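You operate a simulated robot arm through the tools that you are given. There is no shell and no other tool.

You run a simulated robot arm. Do the job below in one go: nothing can be reset, and whatever is moved stays where it is left.

TASK
Put things in order on the blue bench. At the end: the cream plug half is on the grey instrument case; the teal brush stands where the yellow brush stood; the yellow brush stands where the cream plug half stood; the orange packer from the blue bench stands where the teal brush stood; whatever was shut is shut again. Leave all else as you found it, and nothing knocked over.

Only the result counts: the job must be done as asked and must still hold three seconds after the hand-in. Knocking over, shifting, dropping, spilling or breaking anything else fails it.

THE ROBOT
A 5-joint arm with a two-finger parallel gripper, fixed in place. Base frame: the origin is at the foot of the arm, x ahead of it, y to its left, z up; the work surface is at about z = 0. Readings come in mm, degrees, newtons and seconds.
With the tool pointing down near the work surface it reaches from about 260 to 680 mm from the base axis. Its first joint turns from -66.0 to 66.0 degrees. The tool tilts only in the upright plane through the base axis and itself; it spins freely about its own axis. Payload 2.9 kg.
The tool frame sits at the grasp point between the pads (the TCP): z along the fingers, y along the line on which they close. The tips reach 30 mm beyond it. Largest opening 110 mm; finger width 20, thickness 10; the body of the gripper, 48 by 112 mm, starts 55 mm behind the TCP.
Orientation is that of the tool frame in the base frame, as a unit quaternion [x, y, z, w]. With the fingers straight down and closing along the base's y, the tool's x points along the base's -x, its y along +y and its z along -z.

THE INTERFACE
- The arm moves only by the tool send_rows. Its argument "plan" is a list of rows, each a list of 7 numbers: the shift along the base's x, y, z in m, then the turn, a rotation vector about the base's x, y, z in degrees, then the closure, from 0 (fully open) to 1 (shut). In form: [[x, y, z, wx, wy, wz, gripper], ...]. A call has 1 to 20 rows; each row is the pose to reach, as a shift and turn from the pose commanded when the call began. A row lasts 0.2 s, in which the tool goes at most 50 mm and 8.6 degrees; a call with a longer step from one row to the next is refused whole, and so is a gripper value outside its range. A pose out of reach is approached as far as the arm can. The call stops where the force on the tool passes 40 N (or 10 N more than at its start, if that is more) or the arm is blocked; 0.2 s more then pass. The fingers move at their own pace (about 108 mm/s each) and stop on an object; they squeeze with about 37 N. The grip force told is the motor's: it shows also when the fingers shut on nothing. Time passes only in rows, and 0.2 s behind the last, so rows that repeat a pose let the fingers close. The reply holds the time, the measured pose of the TCP, the force on the tool along the base axes, the opening and the grip force, in the units named above and with some noise, with the torque about the TCP (base axes, N m) and any sound that the robot's microphone picked up.
- Cameras (640 x 400 px; columns grow to the right, rows downward): "scene" is fixed at [13.4, -448.3, 625.6]; the picture's right is [0.85, -0.53, 0.00], its down [-0.25, -0.40, -0.88] and it looks along [0.47, 0.75, -0.47] (base axes); focal length 366 px, centre (320, 200). "wrist" rides on the gripper at [72, 17, -103] in the tool frame; the picture's right is [-0.23, 0.97, 0.00], its down [-0.76, -0.18, -0.62] and it looks along [-0.61, -0.14, 0.78] (tool axes); focal length 222 px, centre (320, 200). There is no depth. A picture from a camera that has moved, and an enlarged one, comes with that camera's place and axes in the base frame and with its lens. The place of the scene camera against the robot may be out by one fixed shift of up to 25 mm in any direction.
- capture(camera): a new picture of that camera. It takes no simulated time.
- zoom(camera, box): a new picture of the part [left, top, right, bottom] of that camera's present view, enlarged. It takes no simulated time.
- job_done(): hands the job in; it is judged then, once.

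Nothing tells you positions but the pictures and the camera data. Unless the task says otherwise, let go and move clear before handing in.

The tools are called after "Emit:" as a command line: name --pt "numbers of a row" for each row, then --argument value for the rest, lists and objects as JSON in quotes. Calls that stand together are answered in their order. send_rows: Moves the arm, as the interface text tells. Its arguments: {"type":"object","properties":{"plan":{"type":"array","items":{"type":"array","items":{"type":"number"}}}},"required":["plan"]} The other tools are called the same way: capture (camera) takes a picture; zoom (camera, box) takes an enlarged picture of a part of a camera's view; job_done () hands the job in.

At the start:

```text
time: 0.0
tool_pos: [358.5, 86.3, 340.4]
orientation: [0.0, 1.0, 0.0, 0.0]
wrist_force: [-0.3, 0.6, 0.5]
torque: [-0.02, 0.02, -0.02]
opening: 109.9
grip_force: 0.1
```

scene: 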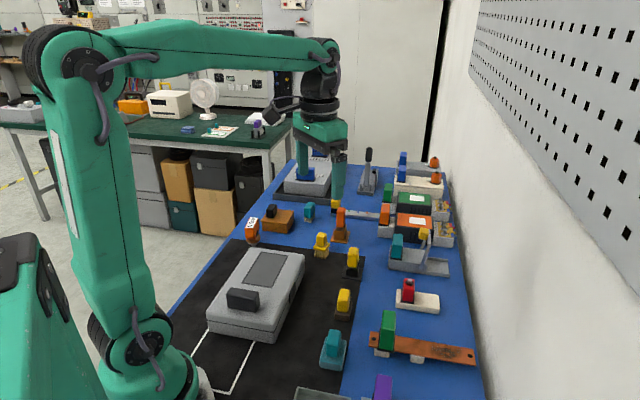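
wrist: 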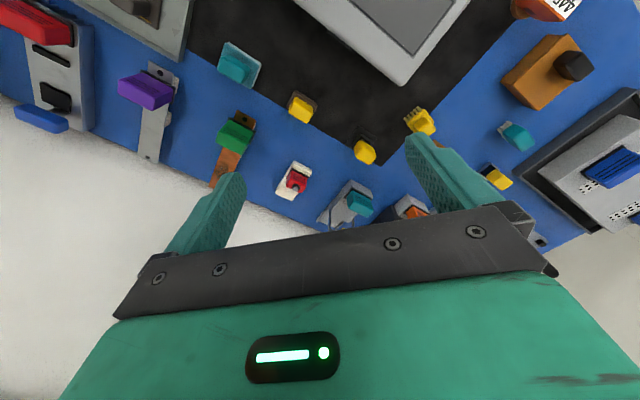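

The blue bench carries many small items: a grey instrument case, yellow, teal and orange objects, and some clamps. I'll take enlarged pictures first to identify each one.

Emit:
zoom --camera "scene" --box '[200, 180, 360, 280]'

Emit:
zoom --camera "scene" --box '[320, 140, 480, 240]'

Emit:
zoom --camera "scene" --box '[320, 220, 480, 320]'

Emit:
zoom --camera "scene" --box '[280, 280, 480, 400]'

Emit:
zoom --camera "scene" --box '[180, 90, 340, 190]'

Emit:
zoom --camera "scene" --box '[0, 60, 200, 180]'

```text
4.00 times, centred on (280, 230) of scene
camera zoom: at [13.4, -448.3, 625.6], right [0.85, -0.53, 0.0], down [-0.25, -0.4, -0.88], along [0.47, 0.75, -0.47], focal length 1464 px, centre (480, 80)
```

zoom: 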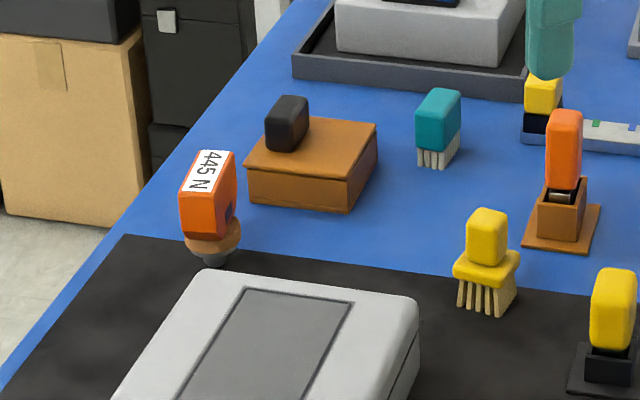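

```text
4.00 times, centred on (400, 190) of scene
camera zoom: at [13.4, -448.3, 625.6], right [0.85, -0.53, 0.0], down [-0.25, -0.4, -0.88], along [0.47, 0.75, -0.47], focal length 1464 px, centre (0, 240)
```

zoom: 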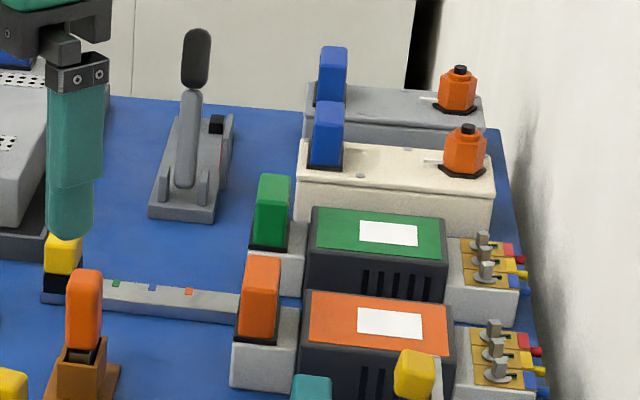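

```text
4.00 times, centred on (400, 270) of scene
camera zoom: at [13.4, -448.3, 625.6], right [0.85, -0.53, 0.0], down [-0.25, -0.4, -0.88], along [0.47, 0.75, -0.47], focal length 1464 px, centre (0, -80)
```

zoom: 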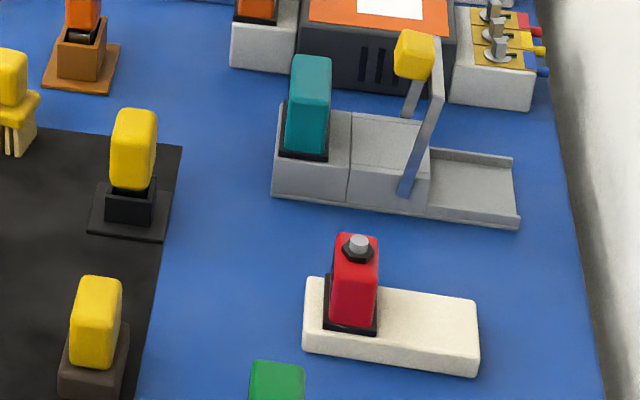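

```text
3.20 times, centred on (380, 340) of scene
camera zoom: at [13.4, -448.3, 625.6], right [0.85, -0.53, 0.0], down [-0.25, -0.4, -0.88], along [0.47, 0.75, -0.47], focal length 1171 px, centre (128, -248)
```

zoom: 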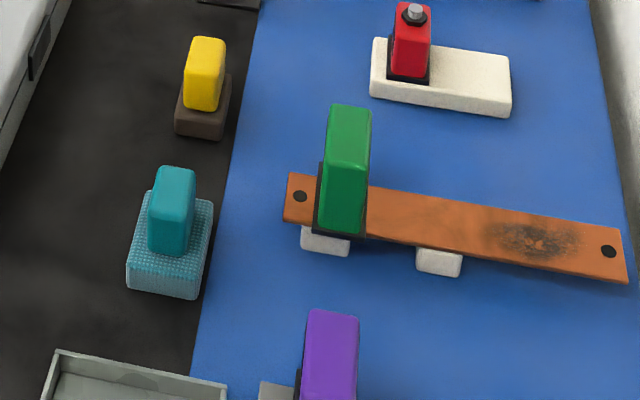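

```text
4.00 times, centred on (260, 140) of scene
camera zoom: at [13.4, -448.3, 625.6], right [0.85, -0.53, 0.0], down [-0.25, -0.4, -0.88], along [0.47, 0.75, -0.47], focal length 1464 px, centre (560, 440)
```

zoom: 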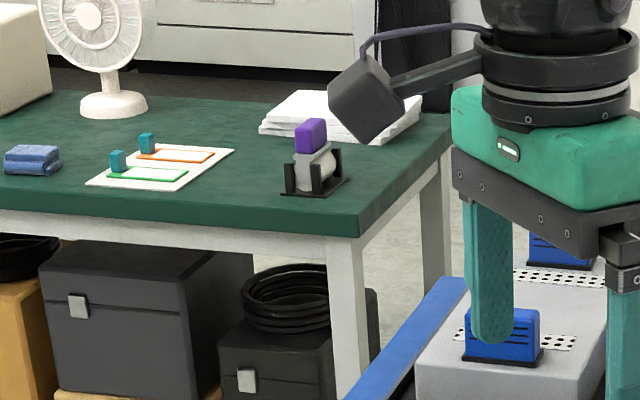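

```text
3.20 times, centred on (100, 120) of scene
camera zoom: at [13.4, -448.3, 625.6], right [0.85, -0.53, 0.0], down [-0.25, -0.4, -0.88], along [0.47, 0.75, -0.47], focal length 1171 px, centre (1024, 456)
```

zoom: 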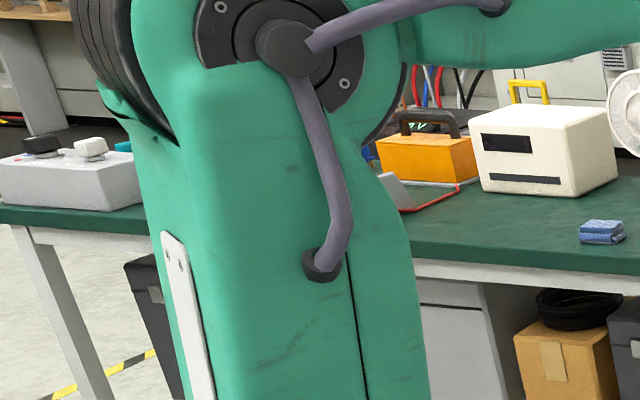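

I see candidate brushes: yellow bristles near (320,245) and teal bristles near (309,212). The cream plug half and the orange packer are not clear yet, so I'll enlarge the wrist view too.

Emit:
zoom --camera "wrist" --box '[0, 0, 200, 140]'

Emit:
zoom --camera "wrist" --box '[200, 60, 400, 200]'

Emit:
zoom --camera "wrist" --box '[440, 0, 640, 140]'

Emit:
zoom --camera "wrist" --box '[300, 100, 540, 260]'

Emit:
zoom --camera "scene" --box '[280, 340, 400, 400]'

Emit:
zoom --camera "scene" --box '[0, 85, 80, 135]'

```text
2.86 times, centred on (100, 70) of wrist
camera zoom: at [284.5, 102.5, 443.7], right [0.23, 0.97, 0.0], down [0.76, -0.18, 0.62], along [0.61, -0.14, -0.78], focal length 635 px, centre (949, 571)
```

zoom: 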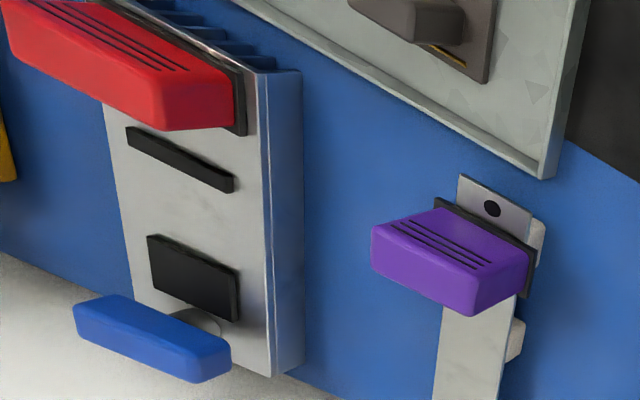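

```text
2.86 times, centred on (300, 130) of wrist
camera zoom: at [284.5, 102.5, 443.7], right [0.23, 0.97, 0.0], down [0.76, -0.18, 0.62], along [0.61, -0.14, -0.78], focal length 635 px, centre (377, 400)
```

zoom: 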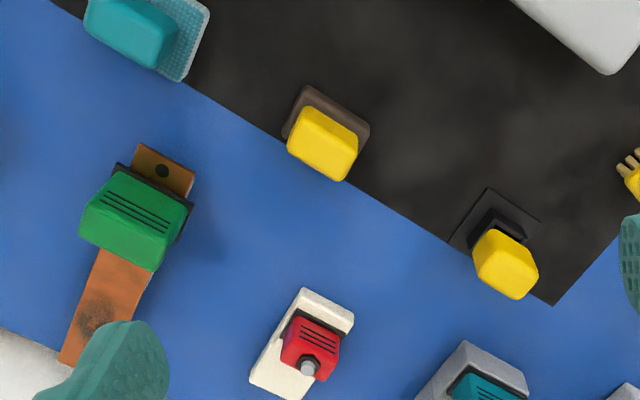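

```text
2.86 times, centred on (540, 70) of wrist
camera zoom: at [284.5, 102.5, 443.7], right [0.23, 0.97, 0.0], down [0.76, -0.18, 0.62], along [0.61, -0.14, -0.78], focal length 635 px, centre (-309, 571)
```

zoom: 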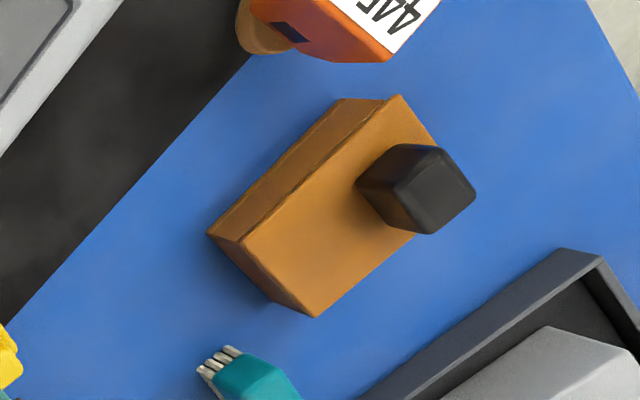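

```text
2.50 times, centred on (420, 180) of wrist
camera zoom: at [284.5, 102.5, 443.7], right [0.23, 0.97, 0.0], down [0.76, -0.18, 0.62], along [0.61, -0.14, -0.78], focal length 555 px, centre (70, 250)
```

zoom: 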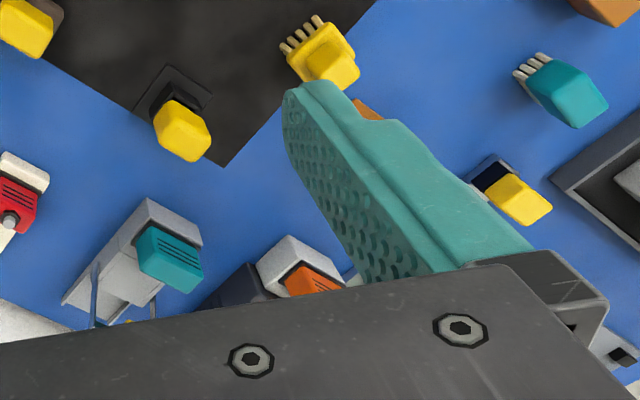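

```text
5.33 times, centred on (340, 370) of scene
camera zoom: at [13.4, -448.3, 625.6], right [0.85, -0.53, 0.0], down [-0.25, -0.4, -0.88], along [0.47, 0.75, -0.47], focal length 1952 px, centre (213, -707)
```

zoom: 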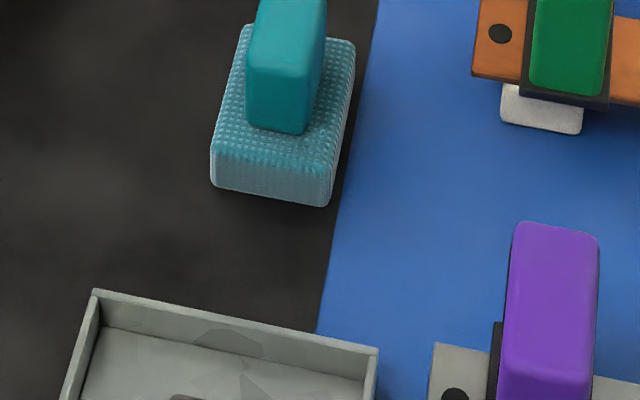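

```text
8.00 times, centred on (40, 110) of scene
camera zoom: at [13.4, -448.3, 625.6], right [0.85, -0.53, 0.0], down [-0.25, -0.4, -0.88], along [0.47, 0.75, -0.47], focal length 2927 px, centre (2560, 920)
```

zoom: 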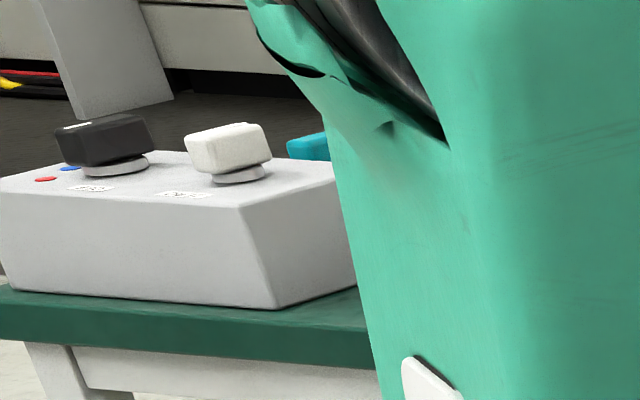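

The blue bench extends beyond the scene view on the right side of the arm. I'll swing the arm high toward -y to look at that part with the wrist camera.

Emit:
send_rows --pt "-0.005 -0.04 0.006 0 0 -5 0" --pt "-0.01 -0.08 0.012 0 0 -10 0" --pt "-0.015 -0.12 0.018 0 0 -15 0" --pt "-0.02 -0.16 0.024 0 0 -20 0" --pt "-0.025 -0.2 0.03 0 0 -25 0" --pt "-0.03 -0.24 0.036 0 0 -30 0" --pt "-0.035 -0.28 0.042 0 0 -35 0" --pt "-0.04 -0.32 0.048 0 0 -40 0" --pt "-0.04 -0.32 0.048 0 0 -40 0"

Emit:
capture --camera "wrist"

Emit:
capture --camera "scene"

```text
time: 2.0
tool_pos: [318.2, -235.2, 388.6]
orientation: [0.343, 0.939, 0.0, 0.0]
wrist_force: [-0.2, -0.4, 0.4]
torque: [0.04, -0.03, -0.02]
opening: 109.8
grip_force: 0.1
```

```text
taken
camera wrist: at [271.9, -176.0, 491.6], right [0.8, 0.6, 0.0], down [0.47, -0.63, 0.62], along [0.37, -0.5, -0.78], focal length 222 px, centre (320, 200)
```

wrist: 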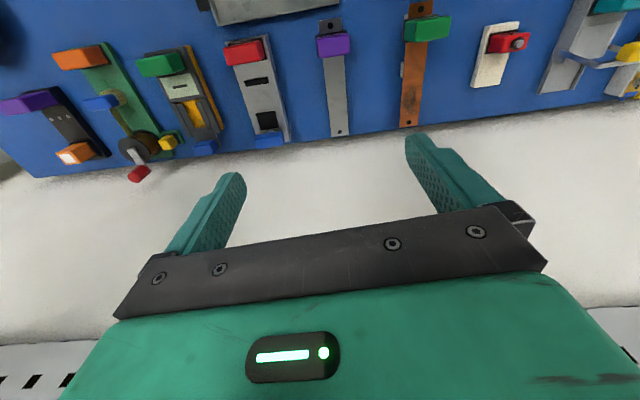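

```text
taken
```

scene: 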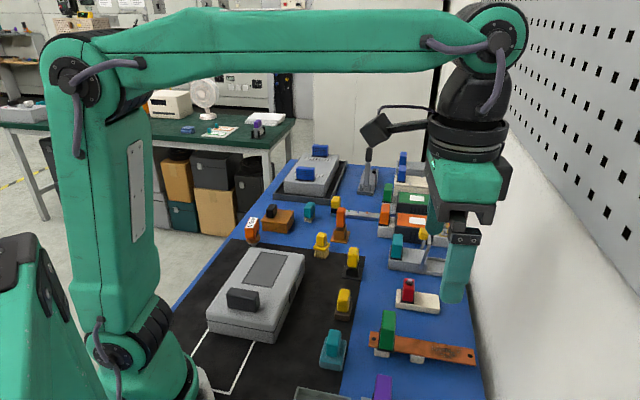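

The far edge of the bench has a row of devices. I'll enlarge those and then look nearer the robot's base.

Emit:
zoom --camera "wrist" --box '[0, 0, 220, 190]'

Emit:
zoom --camera "wrist" --box '[200, 0, 420, 150]'

Emit:
zoom --camera "wrist" --box '[420, 0, 640, 150]'

```text
2.11 times, centred on (110, 95) of wrist
camera zoom: at [271.9, -176.0, 491.6], right [0.8, 0.6, 0.0], down [0.47, -0.63, 0.62], along [0.37, -0.5, -0.78], focal length 468 px, centre (762, 421)
```

zoom: 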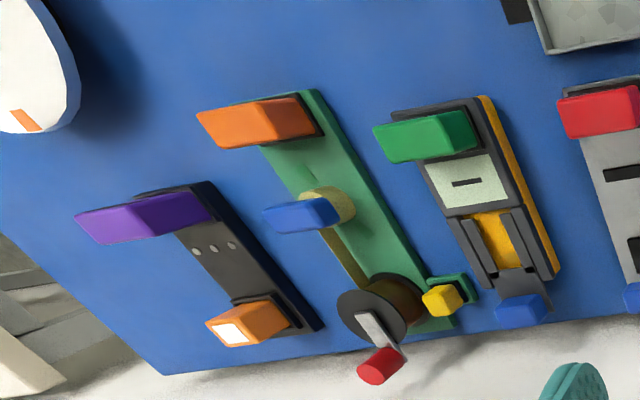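

```text
2.67 times, centred on (310, 75) of wrist
camera zoom: at [271.9, -176.0, 491.6], right [0.8, 0.6, 0.0], down [0.47, -0.63, 0.62], along [0.37, -0.5, -0.78], focal length 592 px, centre (347, 533)
```

zoom: 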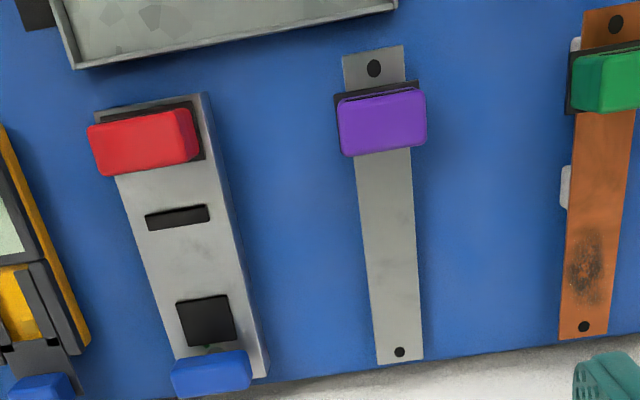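

```text
2.67 times, centred on (530, 75) of wrist
camera zoom: at [271.9, -176.0, 491.6], right [0.8, 0.6, 0.0], down [0.47, -0.63, 0.62], along [0.37, -0.5, -0.78], focal length 592 px, centre (-240, 533)
```

zoom: 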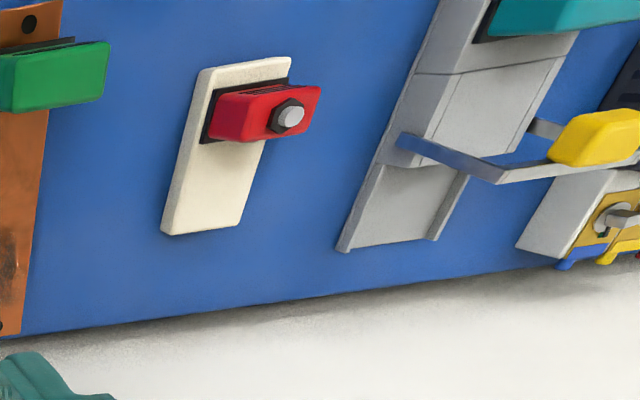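

Next I'll spin the tool so the wrist camera looks back toward the area near the base on the right side.

Emit:
send_rows --pt "-0.003 0 0.002 0 0 -8.4 0" --pt "-0.006 0 0.004 0 0 -16.8 0" --pt "-0.009 0 0.006 0 0 -25.2 0" --pt "-0.012 0 0.008 0 0 -33.6 0" --pt "-0.015 0 0.01 0 0 -42 0" --pt "-0.018 0 0.012 0 0 -50.4 0" --pt "-0.021 0 0.014 0 0 -58.8 0" --pt "-0.024 0 0.016 0 0 -67.2 0" --pt "-0.027 0 0.018 0 0 -75.6 0" --pt "-0.03 0 0.02 0 0 -84 0" --pt "-0.03 0 0.02 0 0 -92.4 0" --pt "-0.03 0 0.02 0 0 -100 0" --pt "-0.03 0 0.02 0 0 -100 0"

Emit:
capture --camera "wrist"

```text
time: 4.8
tool_pos: [288.5, -234.5, 407.8]
orientation: [0.94, 0.342, 0.0, 0.0]
wrist_force: [0.1, 0.0, 0.1]
torque: [0.0, 0.0, -0.02]
opening: 110.0
grip_force: 0.0
```

```text
taken
camera wrist: at [352.9, -201.0, 511.9], right [0.45, -0.89, 0.0], down [-0.7, -0.35, 0.62], along [-0.56, -0.28, -0.78], focal length 222 px, centre (320, 200)
```

wrist: 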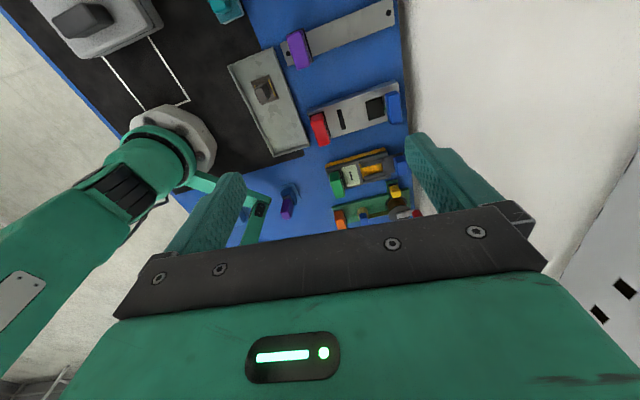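

Emit:
zoom --camera "wrist" --box '[210, 30, 330, 160]'

Emit:
zoom --camera "wrist" --box '[180, 150, 340, 260]'

Emit:
zoom --camera "wrist" --box '[20, 0, 180, 100]'

Emit:
zoom --camera "wrist" --box '[300, 80, 440, 240]'

```text
3.08 times, centred on (270, 95) of wrist
camera zoom: at [352.9, -201.0, 511.9], right [0.45, -0.89, 0.0], down [-0.7, -0.35, 0.62], along [-0.56, -0.28, -0.78], focal length 684 px, centre (474, 523)
```

zoom: 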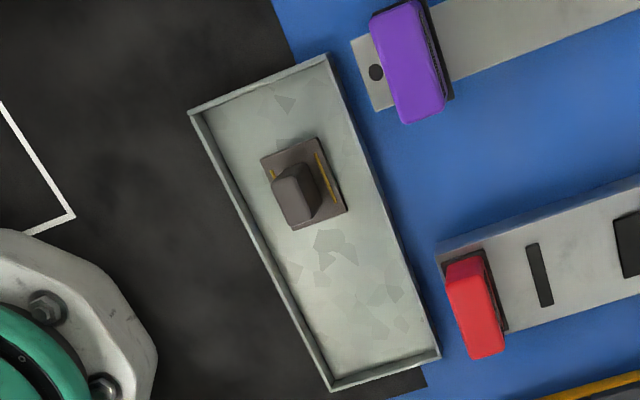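

```text
3.64 times, centred on (260, 205) of wrist
camera zoom: at [352.9, -201.0, 511.9], right [0.45, -0.89, 0.0], down [-0.7, -0.35, 0.62], along [-0.56, -0.28, -0.78], focal length 808 px, centre (538, 182)
```

zoom: 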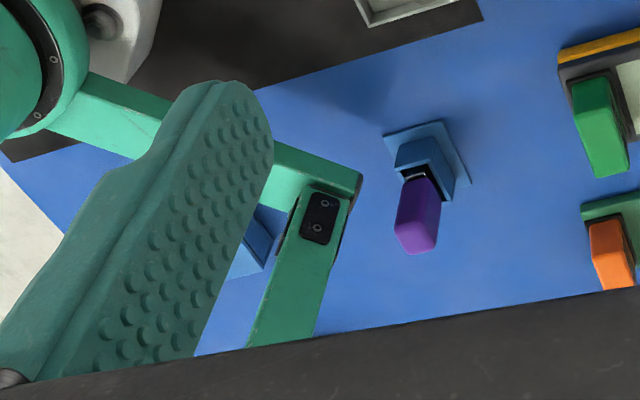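

```text
4.00 times, centred on (100, 50) of wrist
camera zoom: at [352.9, -201.0, 511.9], right [0.45, -0.89, 0.0], down [-0.7, -0.35, 0.62], along [-0.56, -0.28, -0.78], focal length 888 px, centre (1200, 800)
```

zoom: 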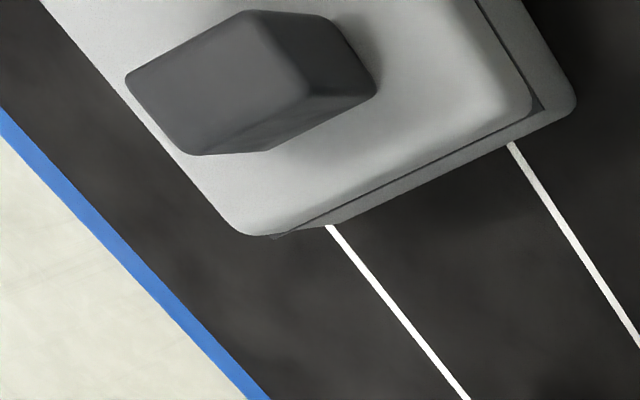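

```text
2.50 times, centred on (370, 160) of wrist
camera zoom: at [352.9, -201.0, 511.9], right [0.45, -0.89, 0.0], down [-0.7, -0.35, 0.62], along [-0.56, -0.28, -0.78], focal length 555 px, centre (195, 300)
```

zoom: 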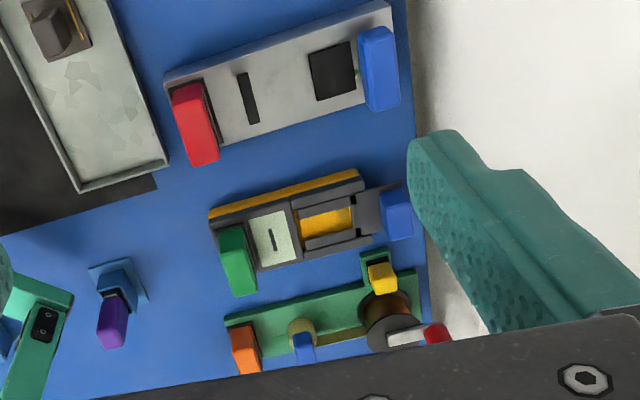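

So far: a tray with a dark object, a purple item in a blue stand, and fixtures along the wall. I haven't seen a cream plug half yet, so I'll look at the left and far sides.

Emit:
send_rows --pt "0.003 0.02 0.001 0 0 8.5 0" --pt "0.006 0.04 0.002 0 0 17 0" --pt "0.009 0.06 0.003 0 0 25.5 0" --pt "0.012 0.08 0.004 0 0 34 0" --pt "0.015 0.1 0.005 0 0 42.5 0" --pt "0.018 0.12 0.006 0 0 51 0" --pt "0.021 0.14 0.007 0 0 59.5 0" --pt "0.024 0.16 0.008 0 0 68 0" --pt "0.027 0.18 0.009 0 0 76.5 0" --pt "0.03 0.2 0.01 0 0 85 0" --pt "0.033 0.22 0.011 0 0 93.5 0" --pt "0.036 0.24 0.012 0 0 102 0" --pt "0.039 0.26 0.013 0 0 110.5 0" --pt "0.042 0.28 0.014 0 0 119 0" --pt "0.045 0.3 0.015 0 0 127.5 0" --pt "0.048 0.32 0.016 0 0 136 0" --pt "0.05 0.34 0.017 0 0 144.5 0" --pt "0.05 0.36 0.018 0 0 153 0" --pt "0.05 0.38 0.019 0 0 161.5 0" --pt "0.05 0.4 0.02 0 0 170 0"

Emit:
capture --camera "wrist"

```text
time: 9.0
tool_pos: [339.7, 164.7, 429.8]
orientation: [-0.26, 0.966, 0.0, 0.0]
wrist_force: [0.3, -0.1, -0.9]
torque: [0.0, -0.01, -0.01]
opening: 109.9
grip_force: 0.1
```

```text
taken
camera wrist: at [267.1, 143.1, 532.2], right [-0.29, 0.96, 0.0], down [0.75, 0.23, 0.62], along [0.6, 0.18, -0.78], focal length 222 px, centre (320, 200)
```

wrist: 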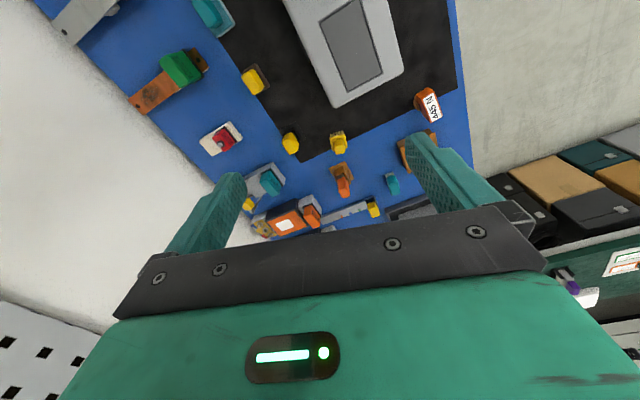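

Emit:
zoom --camera "wrist" --box '[300, 60, 460, 240]'

Emit:
zoom --camera "wrist" --box '[180, 60, 340, 240]'

Emit:
zoom --camera "wrist" --box '[520, 220, 640, 320]'

Emit:
zoom --camera "scene" --box '[240, 190, 320, 250]'

```text
2.22 times, centred on (380, 150) of wrist
camera zoom: at [267.1, 143.1, 532.2], right [-0.29, 0.96, 0.0], down [0.75, 0.23, 0.62], along [0.6, 0.18, -0.78], focal length 494 px, centre (187, 311)
```

zoom: 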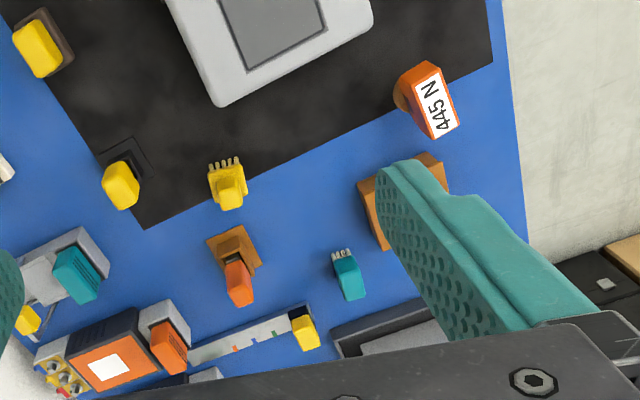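

```text
2.22 times, centred on (260, 150) of wrist
camera zoom: at [267.1, 143.1, 532.2], right [-0.29, 0.96, 0.0], down [0.75, 0.23, 0.62], along [0.6, 0.18, -0.78], focal length 494 px, centre (453, 311)
```

zoom: 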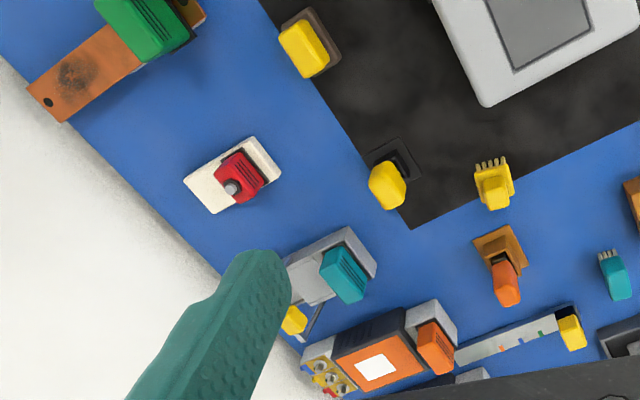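

```text
4.00 times, centred on (580, 270) of wrist
camera zoom: at [267.1, 143.1, 532.2], right [-0.29, 0.96, 0.0], down [0.75, 0.23, 0.62], along [0.6, 0.18, -0.78], focal length 888 px, centre (-720, -80)
```

zoom: 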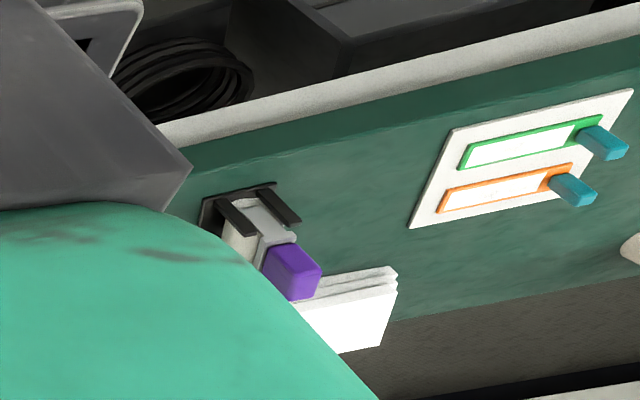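

```text
6.67 times, centred on (280, 220) of scene
camera zoom: at [13.4, -448.4, 625.6], right [0.85, -0.53, 0.0], down [-0.25, -0.4, -0.88], along [0.47, 0.75, -0.47], focal length 2440 px, centre (587, 67)
```

zoom: 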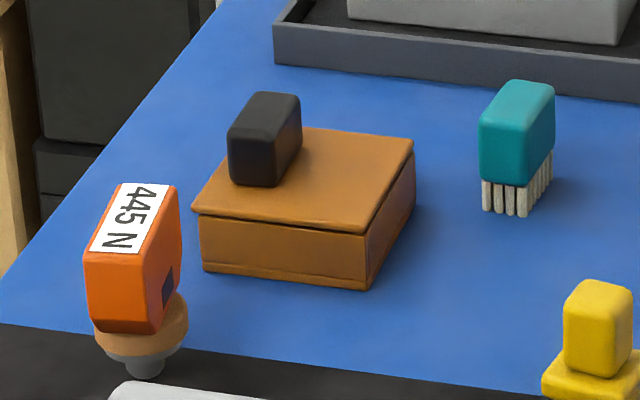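

I've seen a lidded wooden box, a "445 N" orange item, an orange item in a brown stand, and both brushes. I still haven't found a cream plug half, so I'll check behind the case on the left.

Emit:
send_rows --pt "-0.003 0.003 0.0 0 0 8.5 0" --pt "-0.006 0.006 0.0 0 0 17 0" --pt "-0.009 0.009 0.0 0 0 25.5 0" --pt "-0.012 0.012 0.0 0 0 34 0" --pt "-0.015 0.015 0.0 0 0 42.5 0" --pt "-0.018 0.018 0.0 0 0 51 0" --pt "-0.021 0.021 0.0 0 0 59.5 0" --pt "-0.024 0.024 0.0 0 0 68 0" --pt "-0.027 0.027 0.0 0 0 76.5 0" --pt "-0.03 0.03 0.0 0 0 85 0" --pt "-0.033 0.033 0.0 0 0 93.5 0" --pt "-0.036 0.036 0.0 0 0 102 0" --pt "-0.039 0.039 0.0 0 0 110.5 0" --pt "-0.04 0.04 0.0 0 0 119 0" --pt "-0.04 0.04 0.0 0 0 119 0"

Emit:
capture --camera "wrist"

Emit:
capture --camera "scene"

```text
time: 12.2
tool_pos: [298.7, 205.4, 428.4]
orientation: [0.964, -0.266, -0.001, 0.0]
wrist_force: [-0.4, -0.2, -0.4]
torque: [0.0, -0.03, 0.01]
opening: 110.0
grip_force: 0.1
```

```text
taken
camera wrist: at [350.7, 154.3, 531.3], right [-0.69, -0.72, 0.0], down [-0.56, 0.54, 0.62], along [-0.45, 0.43, -0.78], focal length 222 px, centre (320, 200)
```

wrist: 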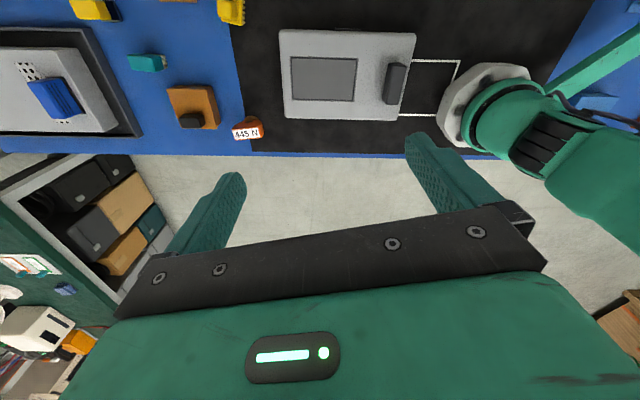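

```text
taken
```

scene: 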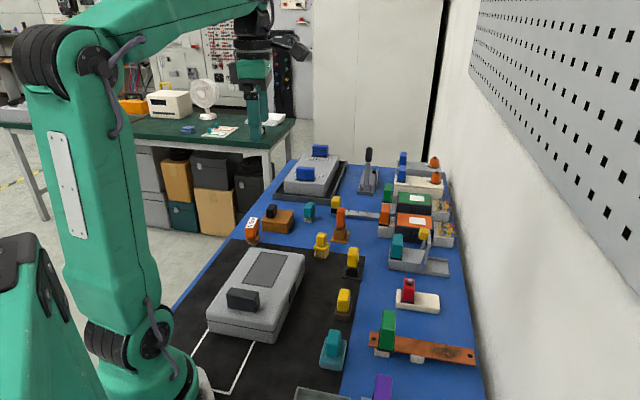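

Emit:
zoom --camera "wrist" --box '[140, 0, 460, 160]'

Emit:
zoom --camera "scene" --box '[190, 230, 320, 350]'

Emit:
zoom --camera "wrist" --box '[140, 70, 280, 150]'

Emit:
zoom --camera "scene" --box '[270, 130, 400, 210]'

Emit:
zoom --camera "scene" --box '[0, 60, 300, 160]'

```text
2.00 times, centred on (300, 80) of wrist
camera zoom: at [350.7, 154.3, 531.3], right [-0.69, -0.72, 0.0], down [-0.56, 0.54, 0.62], along [-0.45, 0.43, -0.78], focal length 444 px, centre (360, 440)
```

zoom: 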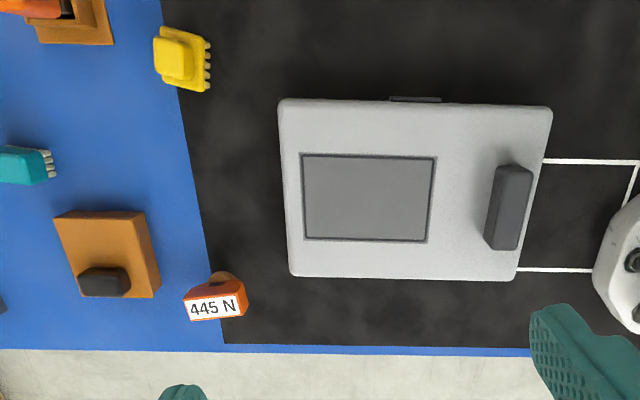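

```text
3.33 times, centred on (255, 290) of scene
camera zoom: at [13.4, -448.3, 625.6], right [0.85, -0.53, 0.0], down [-0.25, -0.4, -0.88], along [0.47, 0.75, -0.47], focal length 1220 px, centre (537, -100)
```

zoom: 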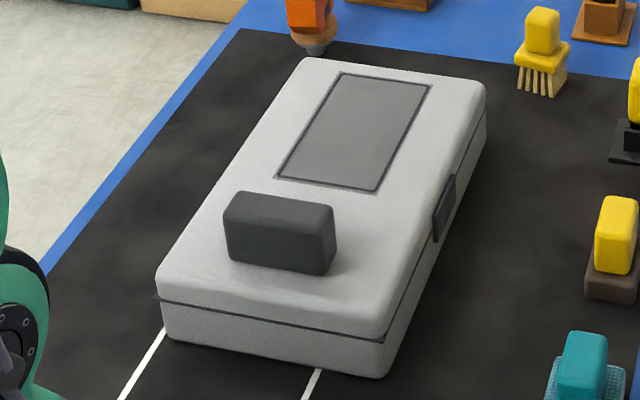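

```text
4.57 times, centred on (210, 110) of wrist
camera zoom: at [350.7, 154.3, 531.3], right [-0.69, -0.72, 0.0], down [-0.56, 0.54, 0.62], along [-0.45, 0.43, -0.78], focal length 1015 px, centre (823, 611)
```

zoom: 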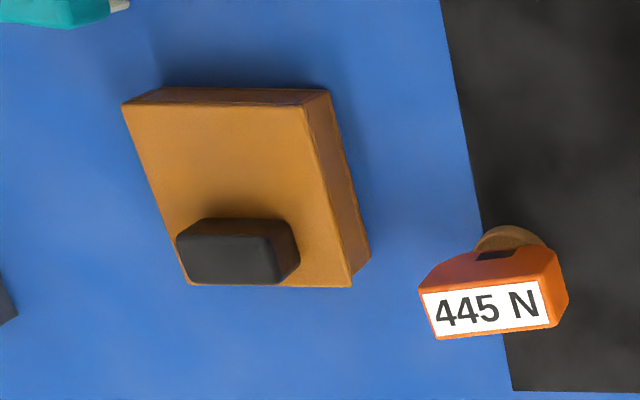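

```text
4.92 times, centred on (335, 170) of scene
camera zoom: at [13.4, -448.3, 625.6], right [0.85, -0.53, 0.0], down [-0.25, -0.4, -0.88], along [0.47, 0.75, -0.47], focal length 1802 px, centre (246, 348)
```

zoom: 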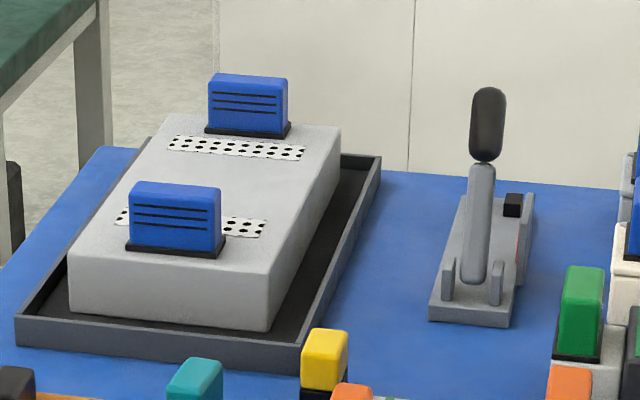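

```text
2.13 times, centred on (150, 110) of scene
camera zoom: at [13.4, -448.3, 625.6], right [0.85, -0.53, 0.0], down [-0.25, -0.4, -0.88], along [0.47, 0.75, -0.47], focal length 781 px, centre (683, 392)
```

zoom: 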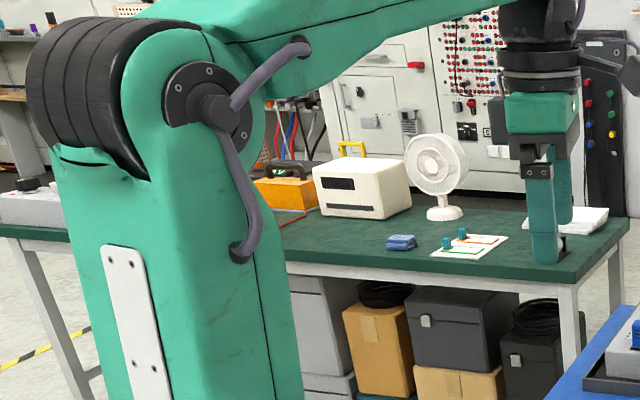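

Nothing is hidden behind the case, and the wooden box and grey case both have lid seams. I'll lower the wrist camera and look closely at the mid-bench items.

Emit:
send_rows --pt "0.006 0.0 -0.01 0 0 -8.5 0" --pt "0.012 0.0 -0.02 0 0 -17 0" --pt "0.018 0.0 -0.03 0 0 -25.5 0" --pt "0.024 0.0 -0.04 0 0 -34 0" --pt "0.03 0.0 -0.05 0 0 -42.5 0" --pt "0.036 0.0 -0.06 0 0 -51 0" --pt "0.042 0.0 -0.07 0 0 -59.5 0" --pt "0.048 0.0 -0.08 0 0 -68 0" --pt "0.054 0.0 -0.09 0 0 -76.5 0" --pt "0.06 0.0 -0.1 0 0 -85 0" --pt "0.066 0.0 -0.11 0 0 -93.5 0" --pt "0.072 0.0 -0.12 0 0 -102 0" --pt "0.078 0.0 -0.13 0 0 -110.5 0" --pt "0.084 0.0 -0.14 0 0 -119 0" --pt "0.09 0.0 -0.15 0 0 -123 0" --pt "0.09 0.0 -0.15 0 0 -123 0"

Emit:
capture --camera "wrist"

```text
time: 15.6
tool_pos: [388.5, 207.3, 277.5]
orientation: [-0.224, 0.975, 0.0, 0.0]
wrist_force: [-0.1, 0.6, -0.3]
torque: [-0.03, 0.01, 0.0]
opening: 110.1
grip_force: 0.1
```

```text
taken
camera wrist: at [313.9, 190.6, 381.4], right [-0.22, 0.98, 0.0], down [0.76, 0.17, 0.62], along [0.61, 0.14, -0.78], focal length 222 px, centre (320, 200)
```

wrist: 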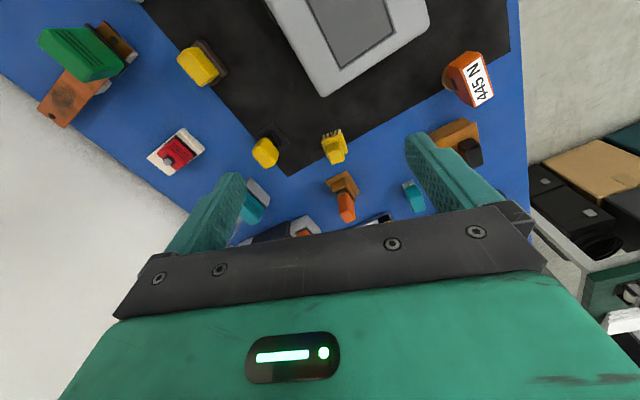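

Emit:
zoom --camera "wrist" --box '[220, 110, 380, 230]'

Emit:
zoom --camera "wrist" --box '[420, 30, 540, 180]'

Emit:
zoom --camera "wrist" --box '[20, 10, 240, 190]'

Emit:
zoom --camera "scene" --box '[310, 200, 370, 290]'

Emit:
zoom --camera "scene" --box '[320, 280, 370, 330]'

```text
3.33 times, centred on (300, 170) of wrist
camera zoom: at [313.9, 190.6, 381.4], right [-0.22, 0.98, 0.0], down [0.76, 0.17, 0.62], along [0.61, 0.14, -0.78], focal length 740 px, centre (387, 300)
```

zoom: 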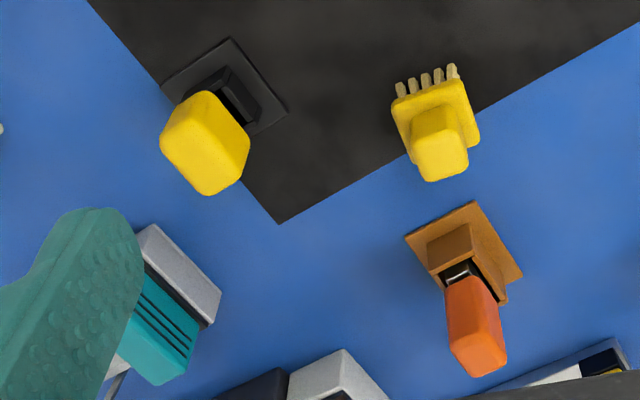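

```text
2.67 times, centred on (480, 105) of wrist
camera zoom: at [313.9, 190.6, 381.4], right [-0.22, 0.98, 0.0], down [0.76, 0.17, 0.62], along [0.61, 0.14, -0.78], focal length 592 px, centre (-107, 453)
```

zoom: 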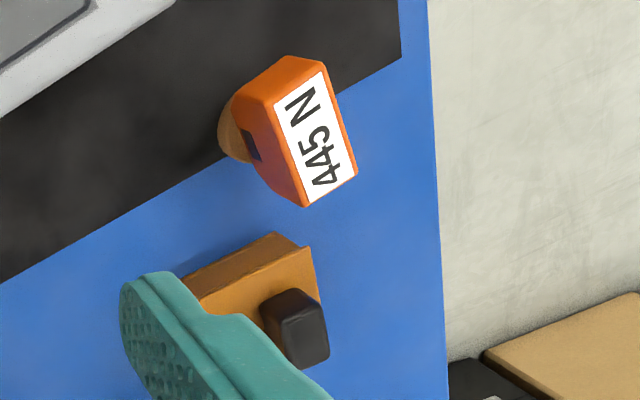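

```text
2.22 times, centred on (130, 100) of wrist
camera zoom: at [313.9, 190.6, 381.4], right [-0.22, 0.98, 0.0], down [0.76, 0.17, 0.62], along [0.61, 0.14, -0.78], focal length 494 px, centre (742, 422)
```

zoom: 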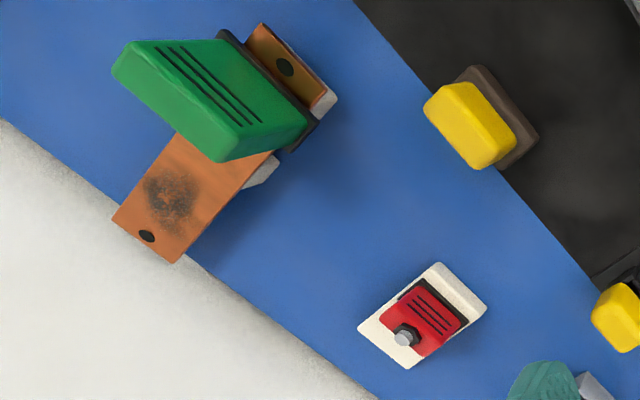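

```text
4.44 times, centred on (340, 245) of scene
camera zoom: at [13.4, -448.3, 625.6], right [0.85, -0.53, 0.0], down [-0.25, -0.4, -0.88], along [0.47, 0.75, -0.47], focal length 1626 px, centre (231, 0)
```

zoom: 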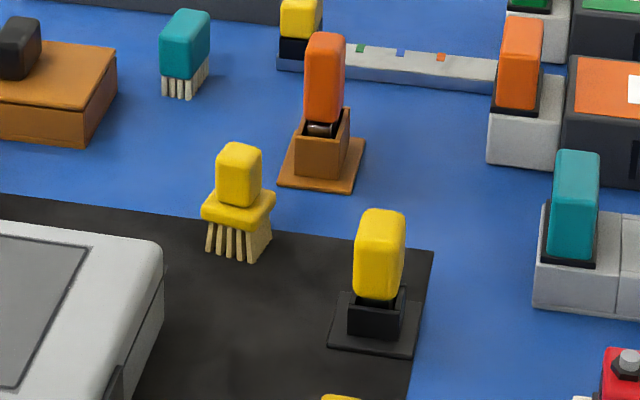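

```text
8.00 times, centred on (345, 305) of scene
camera zoom: at [13.4, -448.3, 625.6], right [0.85, -0.53, 0.0], down [-0.25, -0.4, -0.88], along [0.47, 0.75, -0.47], focal length 2927 px, centre (120, -640)
```

zoom: 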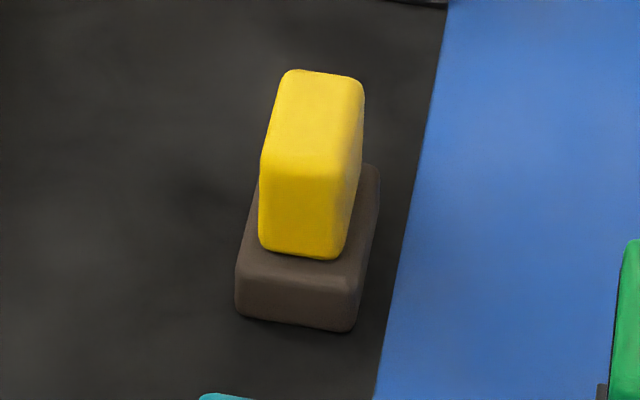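

I still need to find the cream plug half. I'll go to the far right and look toward the -y end of the bench and around the base.

Emit:
send_rows --pt "-0.01 -0.025 0.006 0 0 -6.8 0" --pt "-0.02 -0.05 0.012 0 0 -13.6 0" --pt "-0.03 -0.075 0.018 0 0 -20.4 0" --pt "-0.04 -0.1 0.024 0 0 -27.2 0" --pt "-0.05 -0.125 0.03 0 0 -34 0" --pt "-0.06 -0.15 0.036 0 0 -40.8 0" --pt "-0.07 -0.175 0.042 0 0 -47.6 0" --pt "-0.08 -0.2 0.048 0 0 -54.4 0" --pt "-0.09 -0.225 0.054 0 0 -61.2 0" --pt "-0.1 -0.25 0.06 0 0 -68 0" --pt "-0.11 -0.275 0.066 0 0 -74.8 0" --pt "-0.12 -0.3 0.072 0 0 -81.6 0" --pt "-0.13 -0.325 0.078 0 0 -88.4 0" --pt "-0.14 -0.35 0.084 0 0 -95.2 0" --pt "-0.15 -0.375 0.09 0 0 -102 0" --pt "-0.16 -0.4 0.096 0 0 -108.8 0" --pt "-0.17 -0.425 0.102 0 0 -115.6 0" --pt "-0.18 -0.45 0.108 0 0 -122.4 0" --pt "-0.185 -0.47 0.114 0 0 -129 0" --pt "-0.19 -0.49 0.12 0 0 -135 0"

Emit:
capture --camera "wrist"

```text
time: 19.8
tool_pos: [199.1, -286.3, 398.5]
orientation: [0.815, 0.58, -0.001, 0.0]
wrist_force: [-0.4, -0.1, -1.1]
torque: [0.0, -0.04, 0.0]
opening: 110.3
grip_force: 0.0
```

```text
taken
camera wrist: at [236.9, -222.4, 502.0], right [0.85, -0.53, 0.0], down [-0.42, -0.66, 0.62], along [-0.33, -0.53, -0.78], focal length 222 px, centre (320, 200)
```

wrist: 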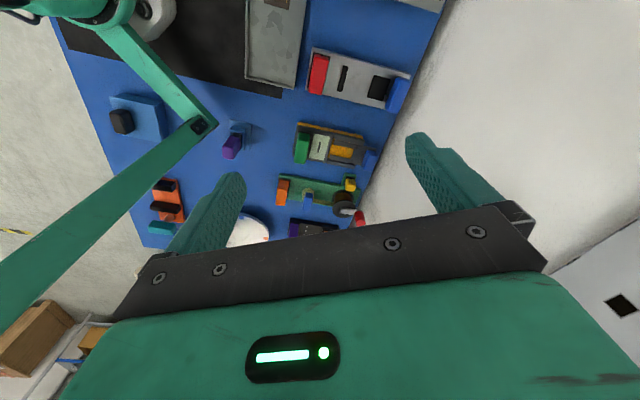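

Emit:
zoom --camera "wrist" --box '[80, 70, 260, 250]'

Emit:
zoom --camera "wrist" --box '[200, 180, 380, 260]'

Emit:
zoom --camera "wrist" --box '[220, 0, 420, 130]'

```text
2.22 times, centred on (170, 160) of wrist
camera zoom: at [236.9, -222.4, 502.0], right [0.85, -0.53, 0.0], down [-0.42, -0.66, 0.62], along [-0.33, -0.53, -0.78], focal length 494 px, centre (653, 289)
```

zoom: 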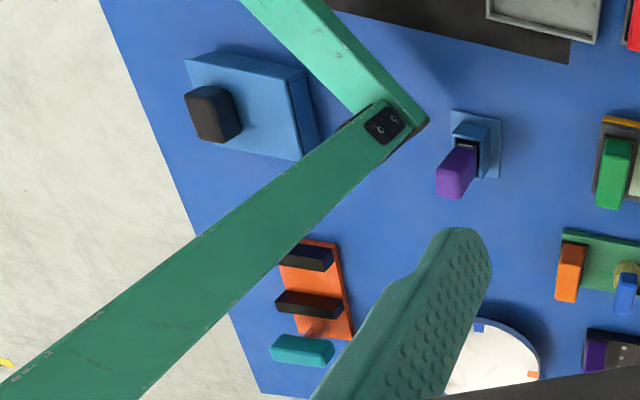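

```text
3.56 times, centred on (290, 220) of wrist
camera zoom: at [236.9, -222.4, 502.0], right [0.85, -0.53, 0.0], down [-0.42, -0.66, 0.62], along [-0.33, -0.53, -0.78], focal length 790 px, centre (427, 129)
```

zoom: 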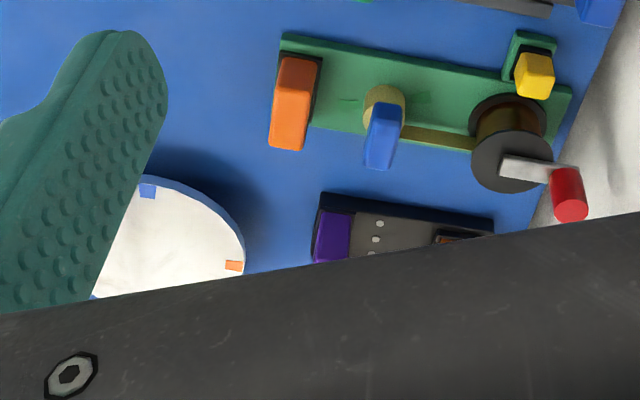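

```text
3.08 times, centred on (320, 65) of wrist
camera zoom: at [236.9, -222.4, 502.0], right [0.85, -0.53, 0.0], down [-0.42, -0.66, 0.62], along [-0.33, -0.53, -0.78], focal length 684 px, centre (320, 615)
```

zoom: 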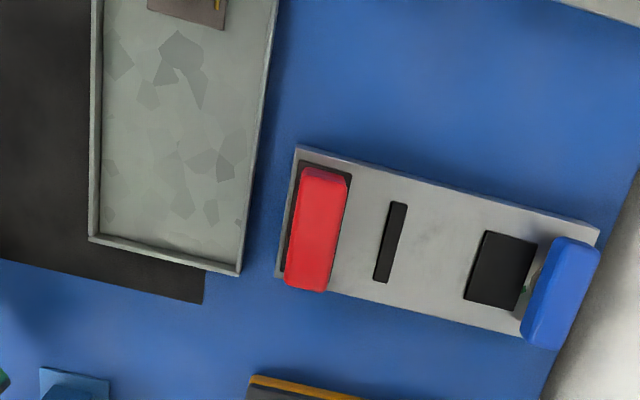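

There's a second lidded box and stand near the base, but it's out of reach. I'll go back left and take a close look at the 445 N item, the wooden box and the case.

Emit:
send_rows --pt "0.013 0.029 0.0 0 0 8.4 0" --pt "0.026 0.058 0.0 0 0 16.8 0" --pt "0.039 0.087 0.0 0 0 25.2 0" --pt "0.052 0.116 0.0 0 0 33.6 0" --pt "0.065 0.145 0.0 0 0 42 0" --pt "0.078 0.174 0.0 0 0 50.4 0" --pt "0.091 0.203 0.0 0 0 58.8 0" --pt "0.104 0.232 0.0 0 0 67.2 0" --pt "0.117 0.261 0.0 0 0 75.6 0" --pt "0.13 0.29 0.0 0 0 84 0" --pt "0.127 0.319 -0.017 0 0 92.4 0" --pt "0.124 0.348 -0.034 0 0 100.8 0" --pt "0.121 0.377 -0.051 0 0 109.2 0" --pt "0.118 0.406 -0.068 0 0 117.6 0" --pt "0.115 0.435 -0.085 0 0 126 0" --pt "0.112 0.464 -0.102 0 0 134.4 0" --pt "0.109 0.493 -0.119 0 0 142.8 0" --pt "0.106 0.522 -0.136 0 0 151.2 0" --pt "0.103 0.551 -0.153 0 0 159.6 0" --pt "0.1 0.58 -0.17 0 0 168 0"

Emit:
capture --camera "wrist"

Emit:
capture --camera "scene"

```text
time: 24.0
tool_pos: [298.4, 297.1, 229.0]
orientation: [-0.493, 0.87, -0.001, 0.001]
wrist_force: [-0.4, -0.8, 0.1]
torque: [0.0, 0.01, 0.01]
opening: 110.0
grip_force: 0.1
```

```text
taken
camera wrist: at [245.5, 243.9, 332.8], right [-0.72, 0.69, 0.0], down [0.54, 0.56, 0.62], along [0.43, 0.45, -0.78], focal length 222 px, centre (320, 200)
```

wrist: 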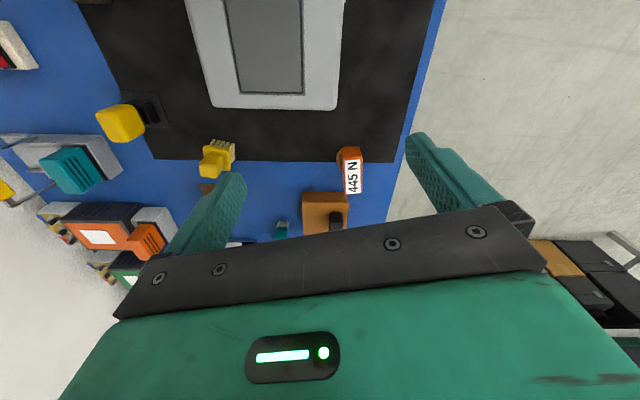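

```text
taken
```

scene: 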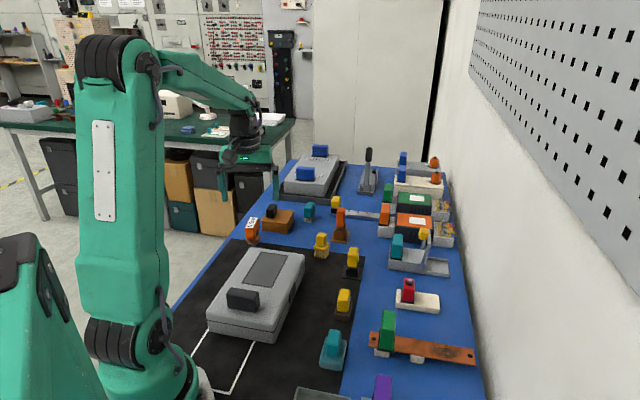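

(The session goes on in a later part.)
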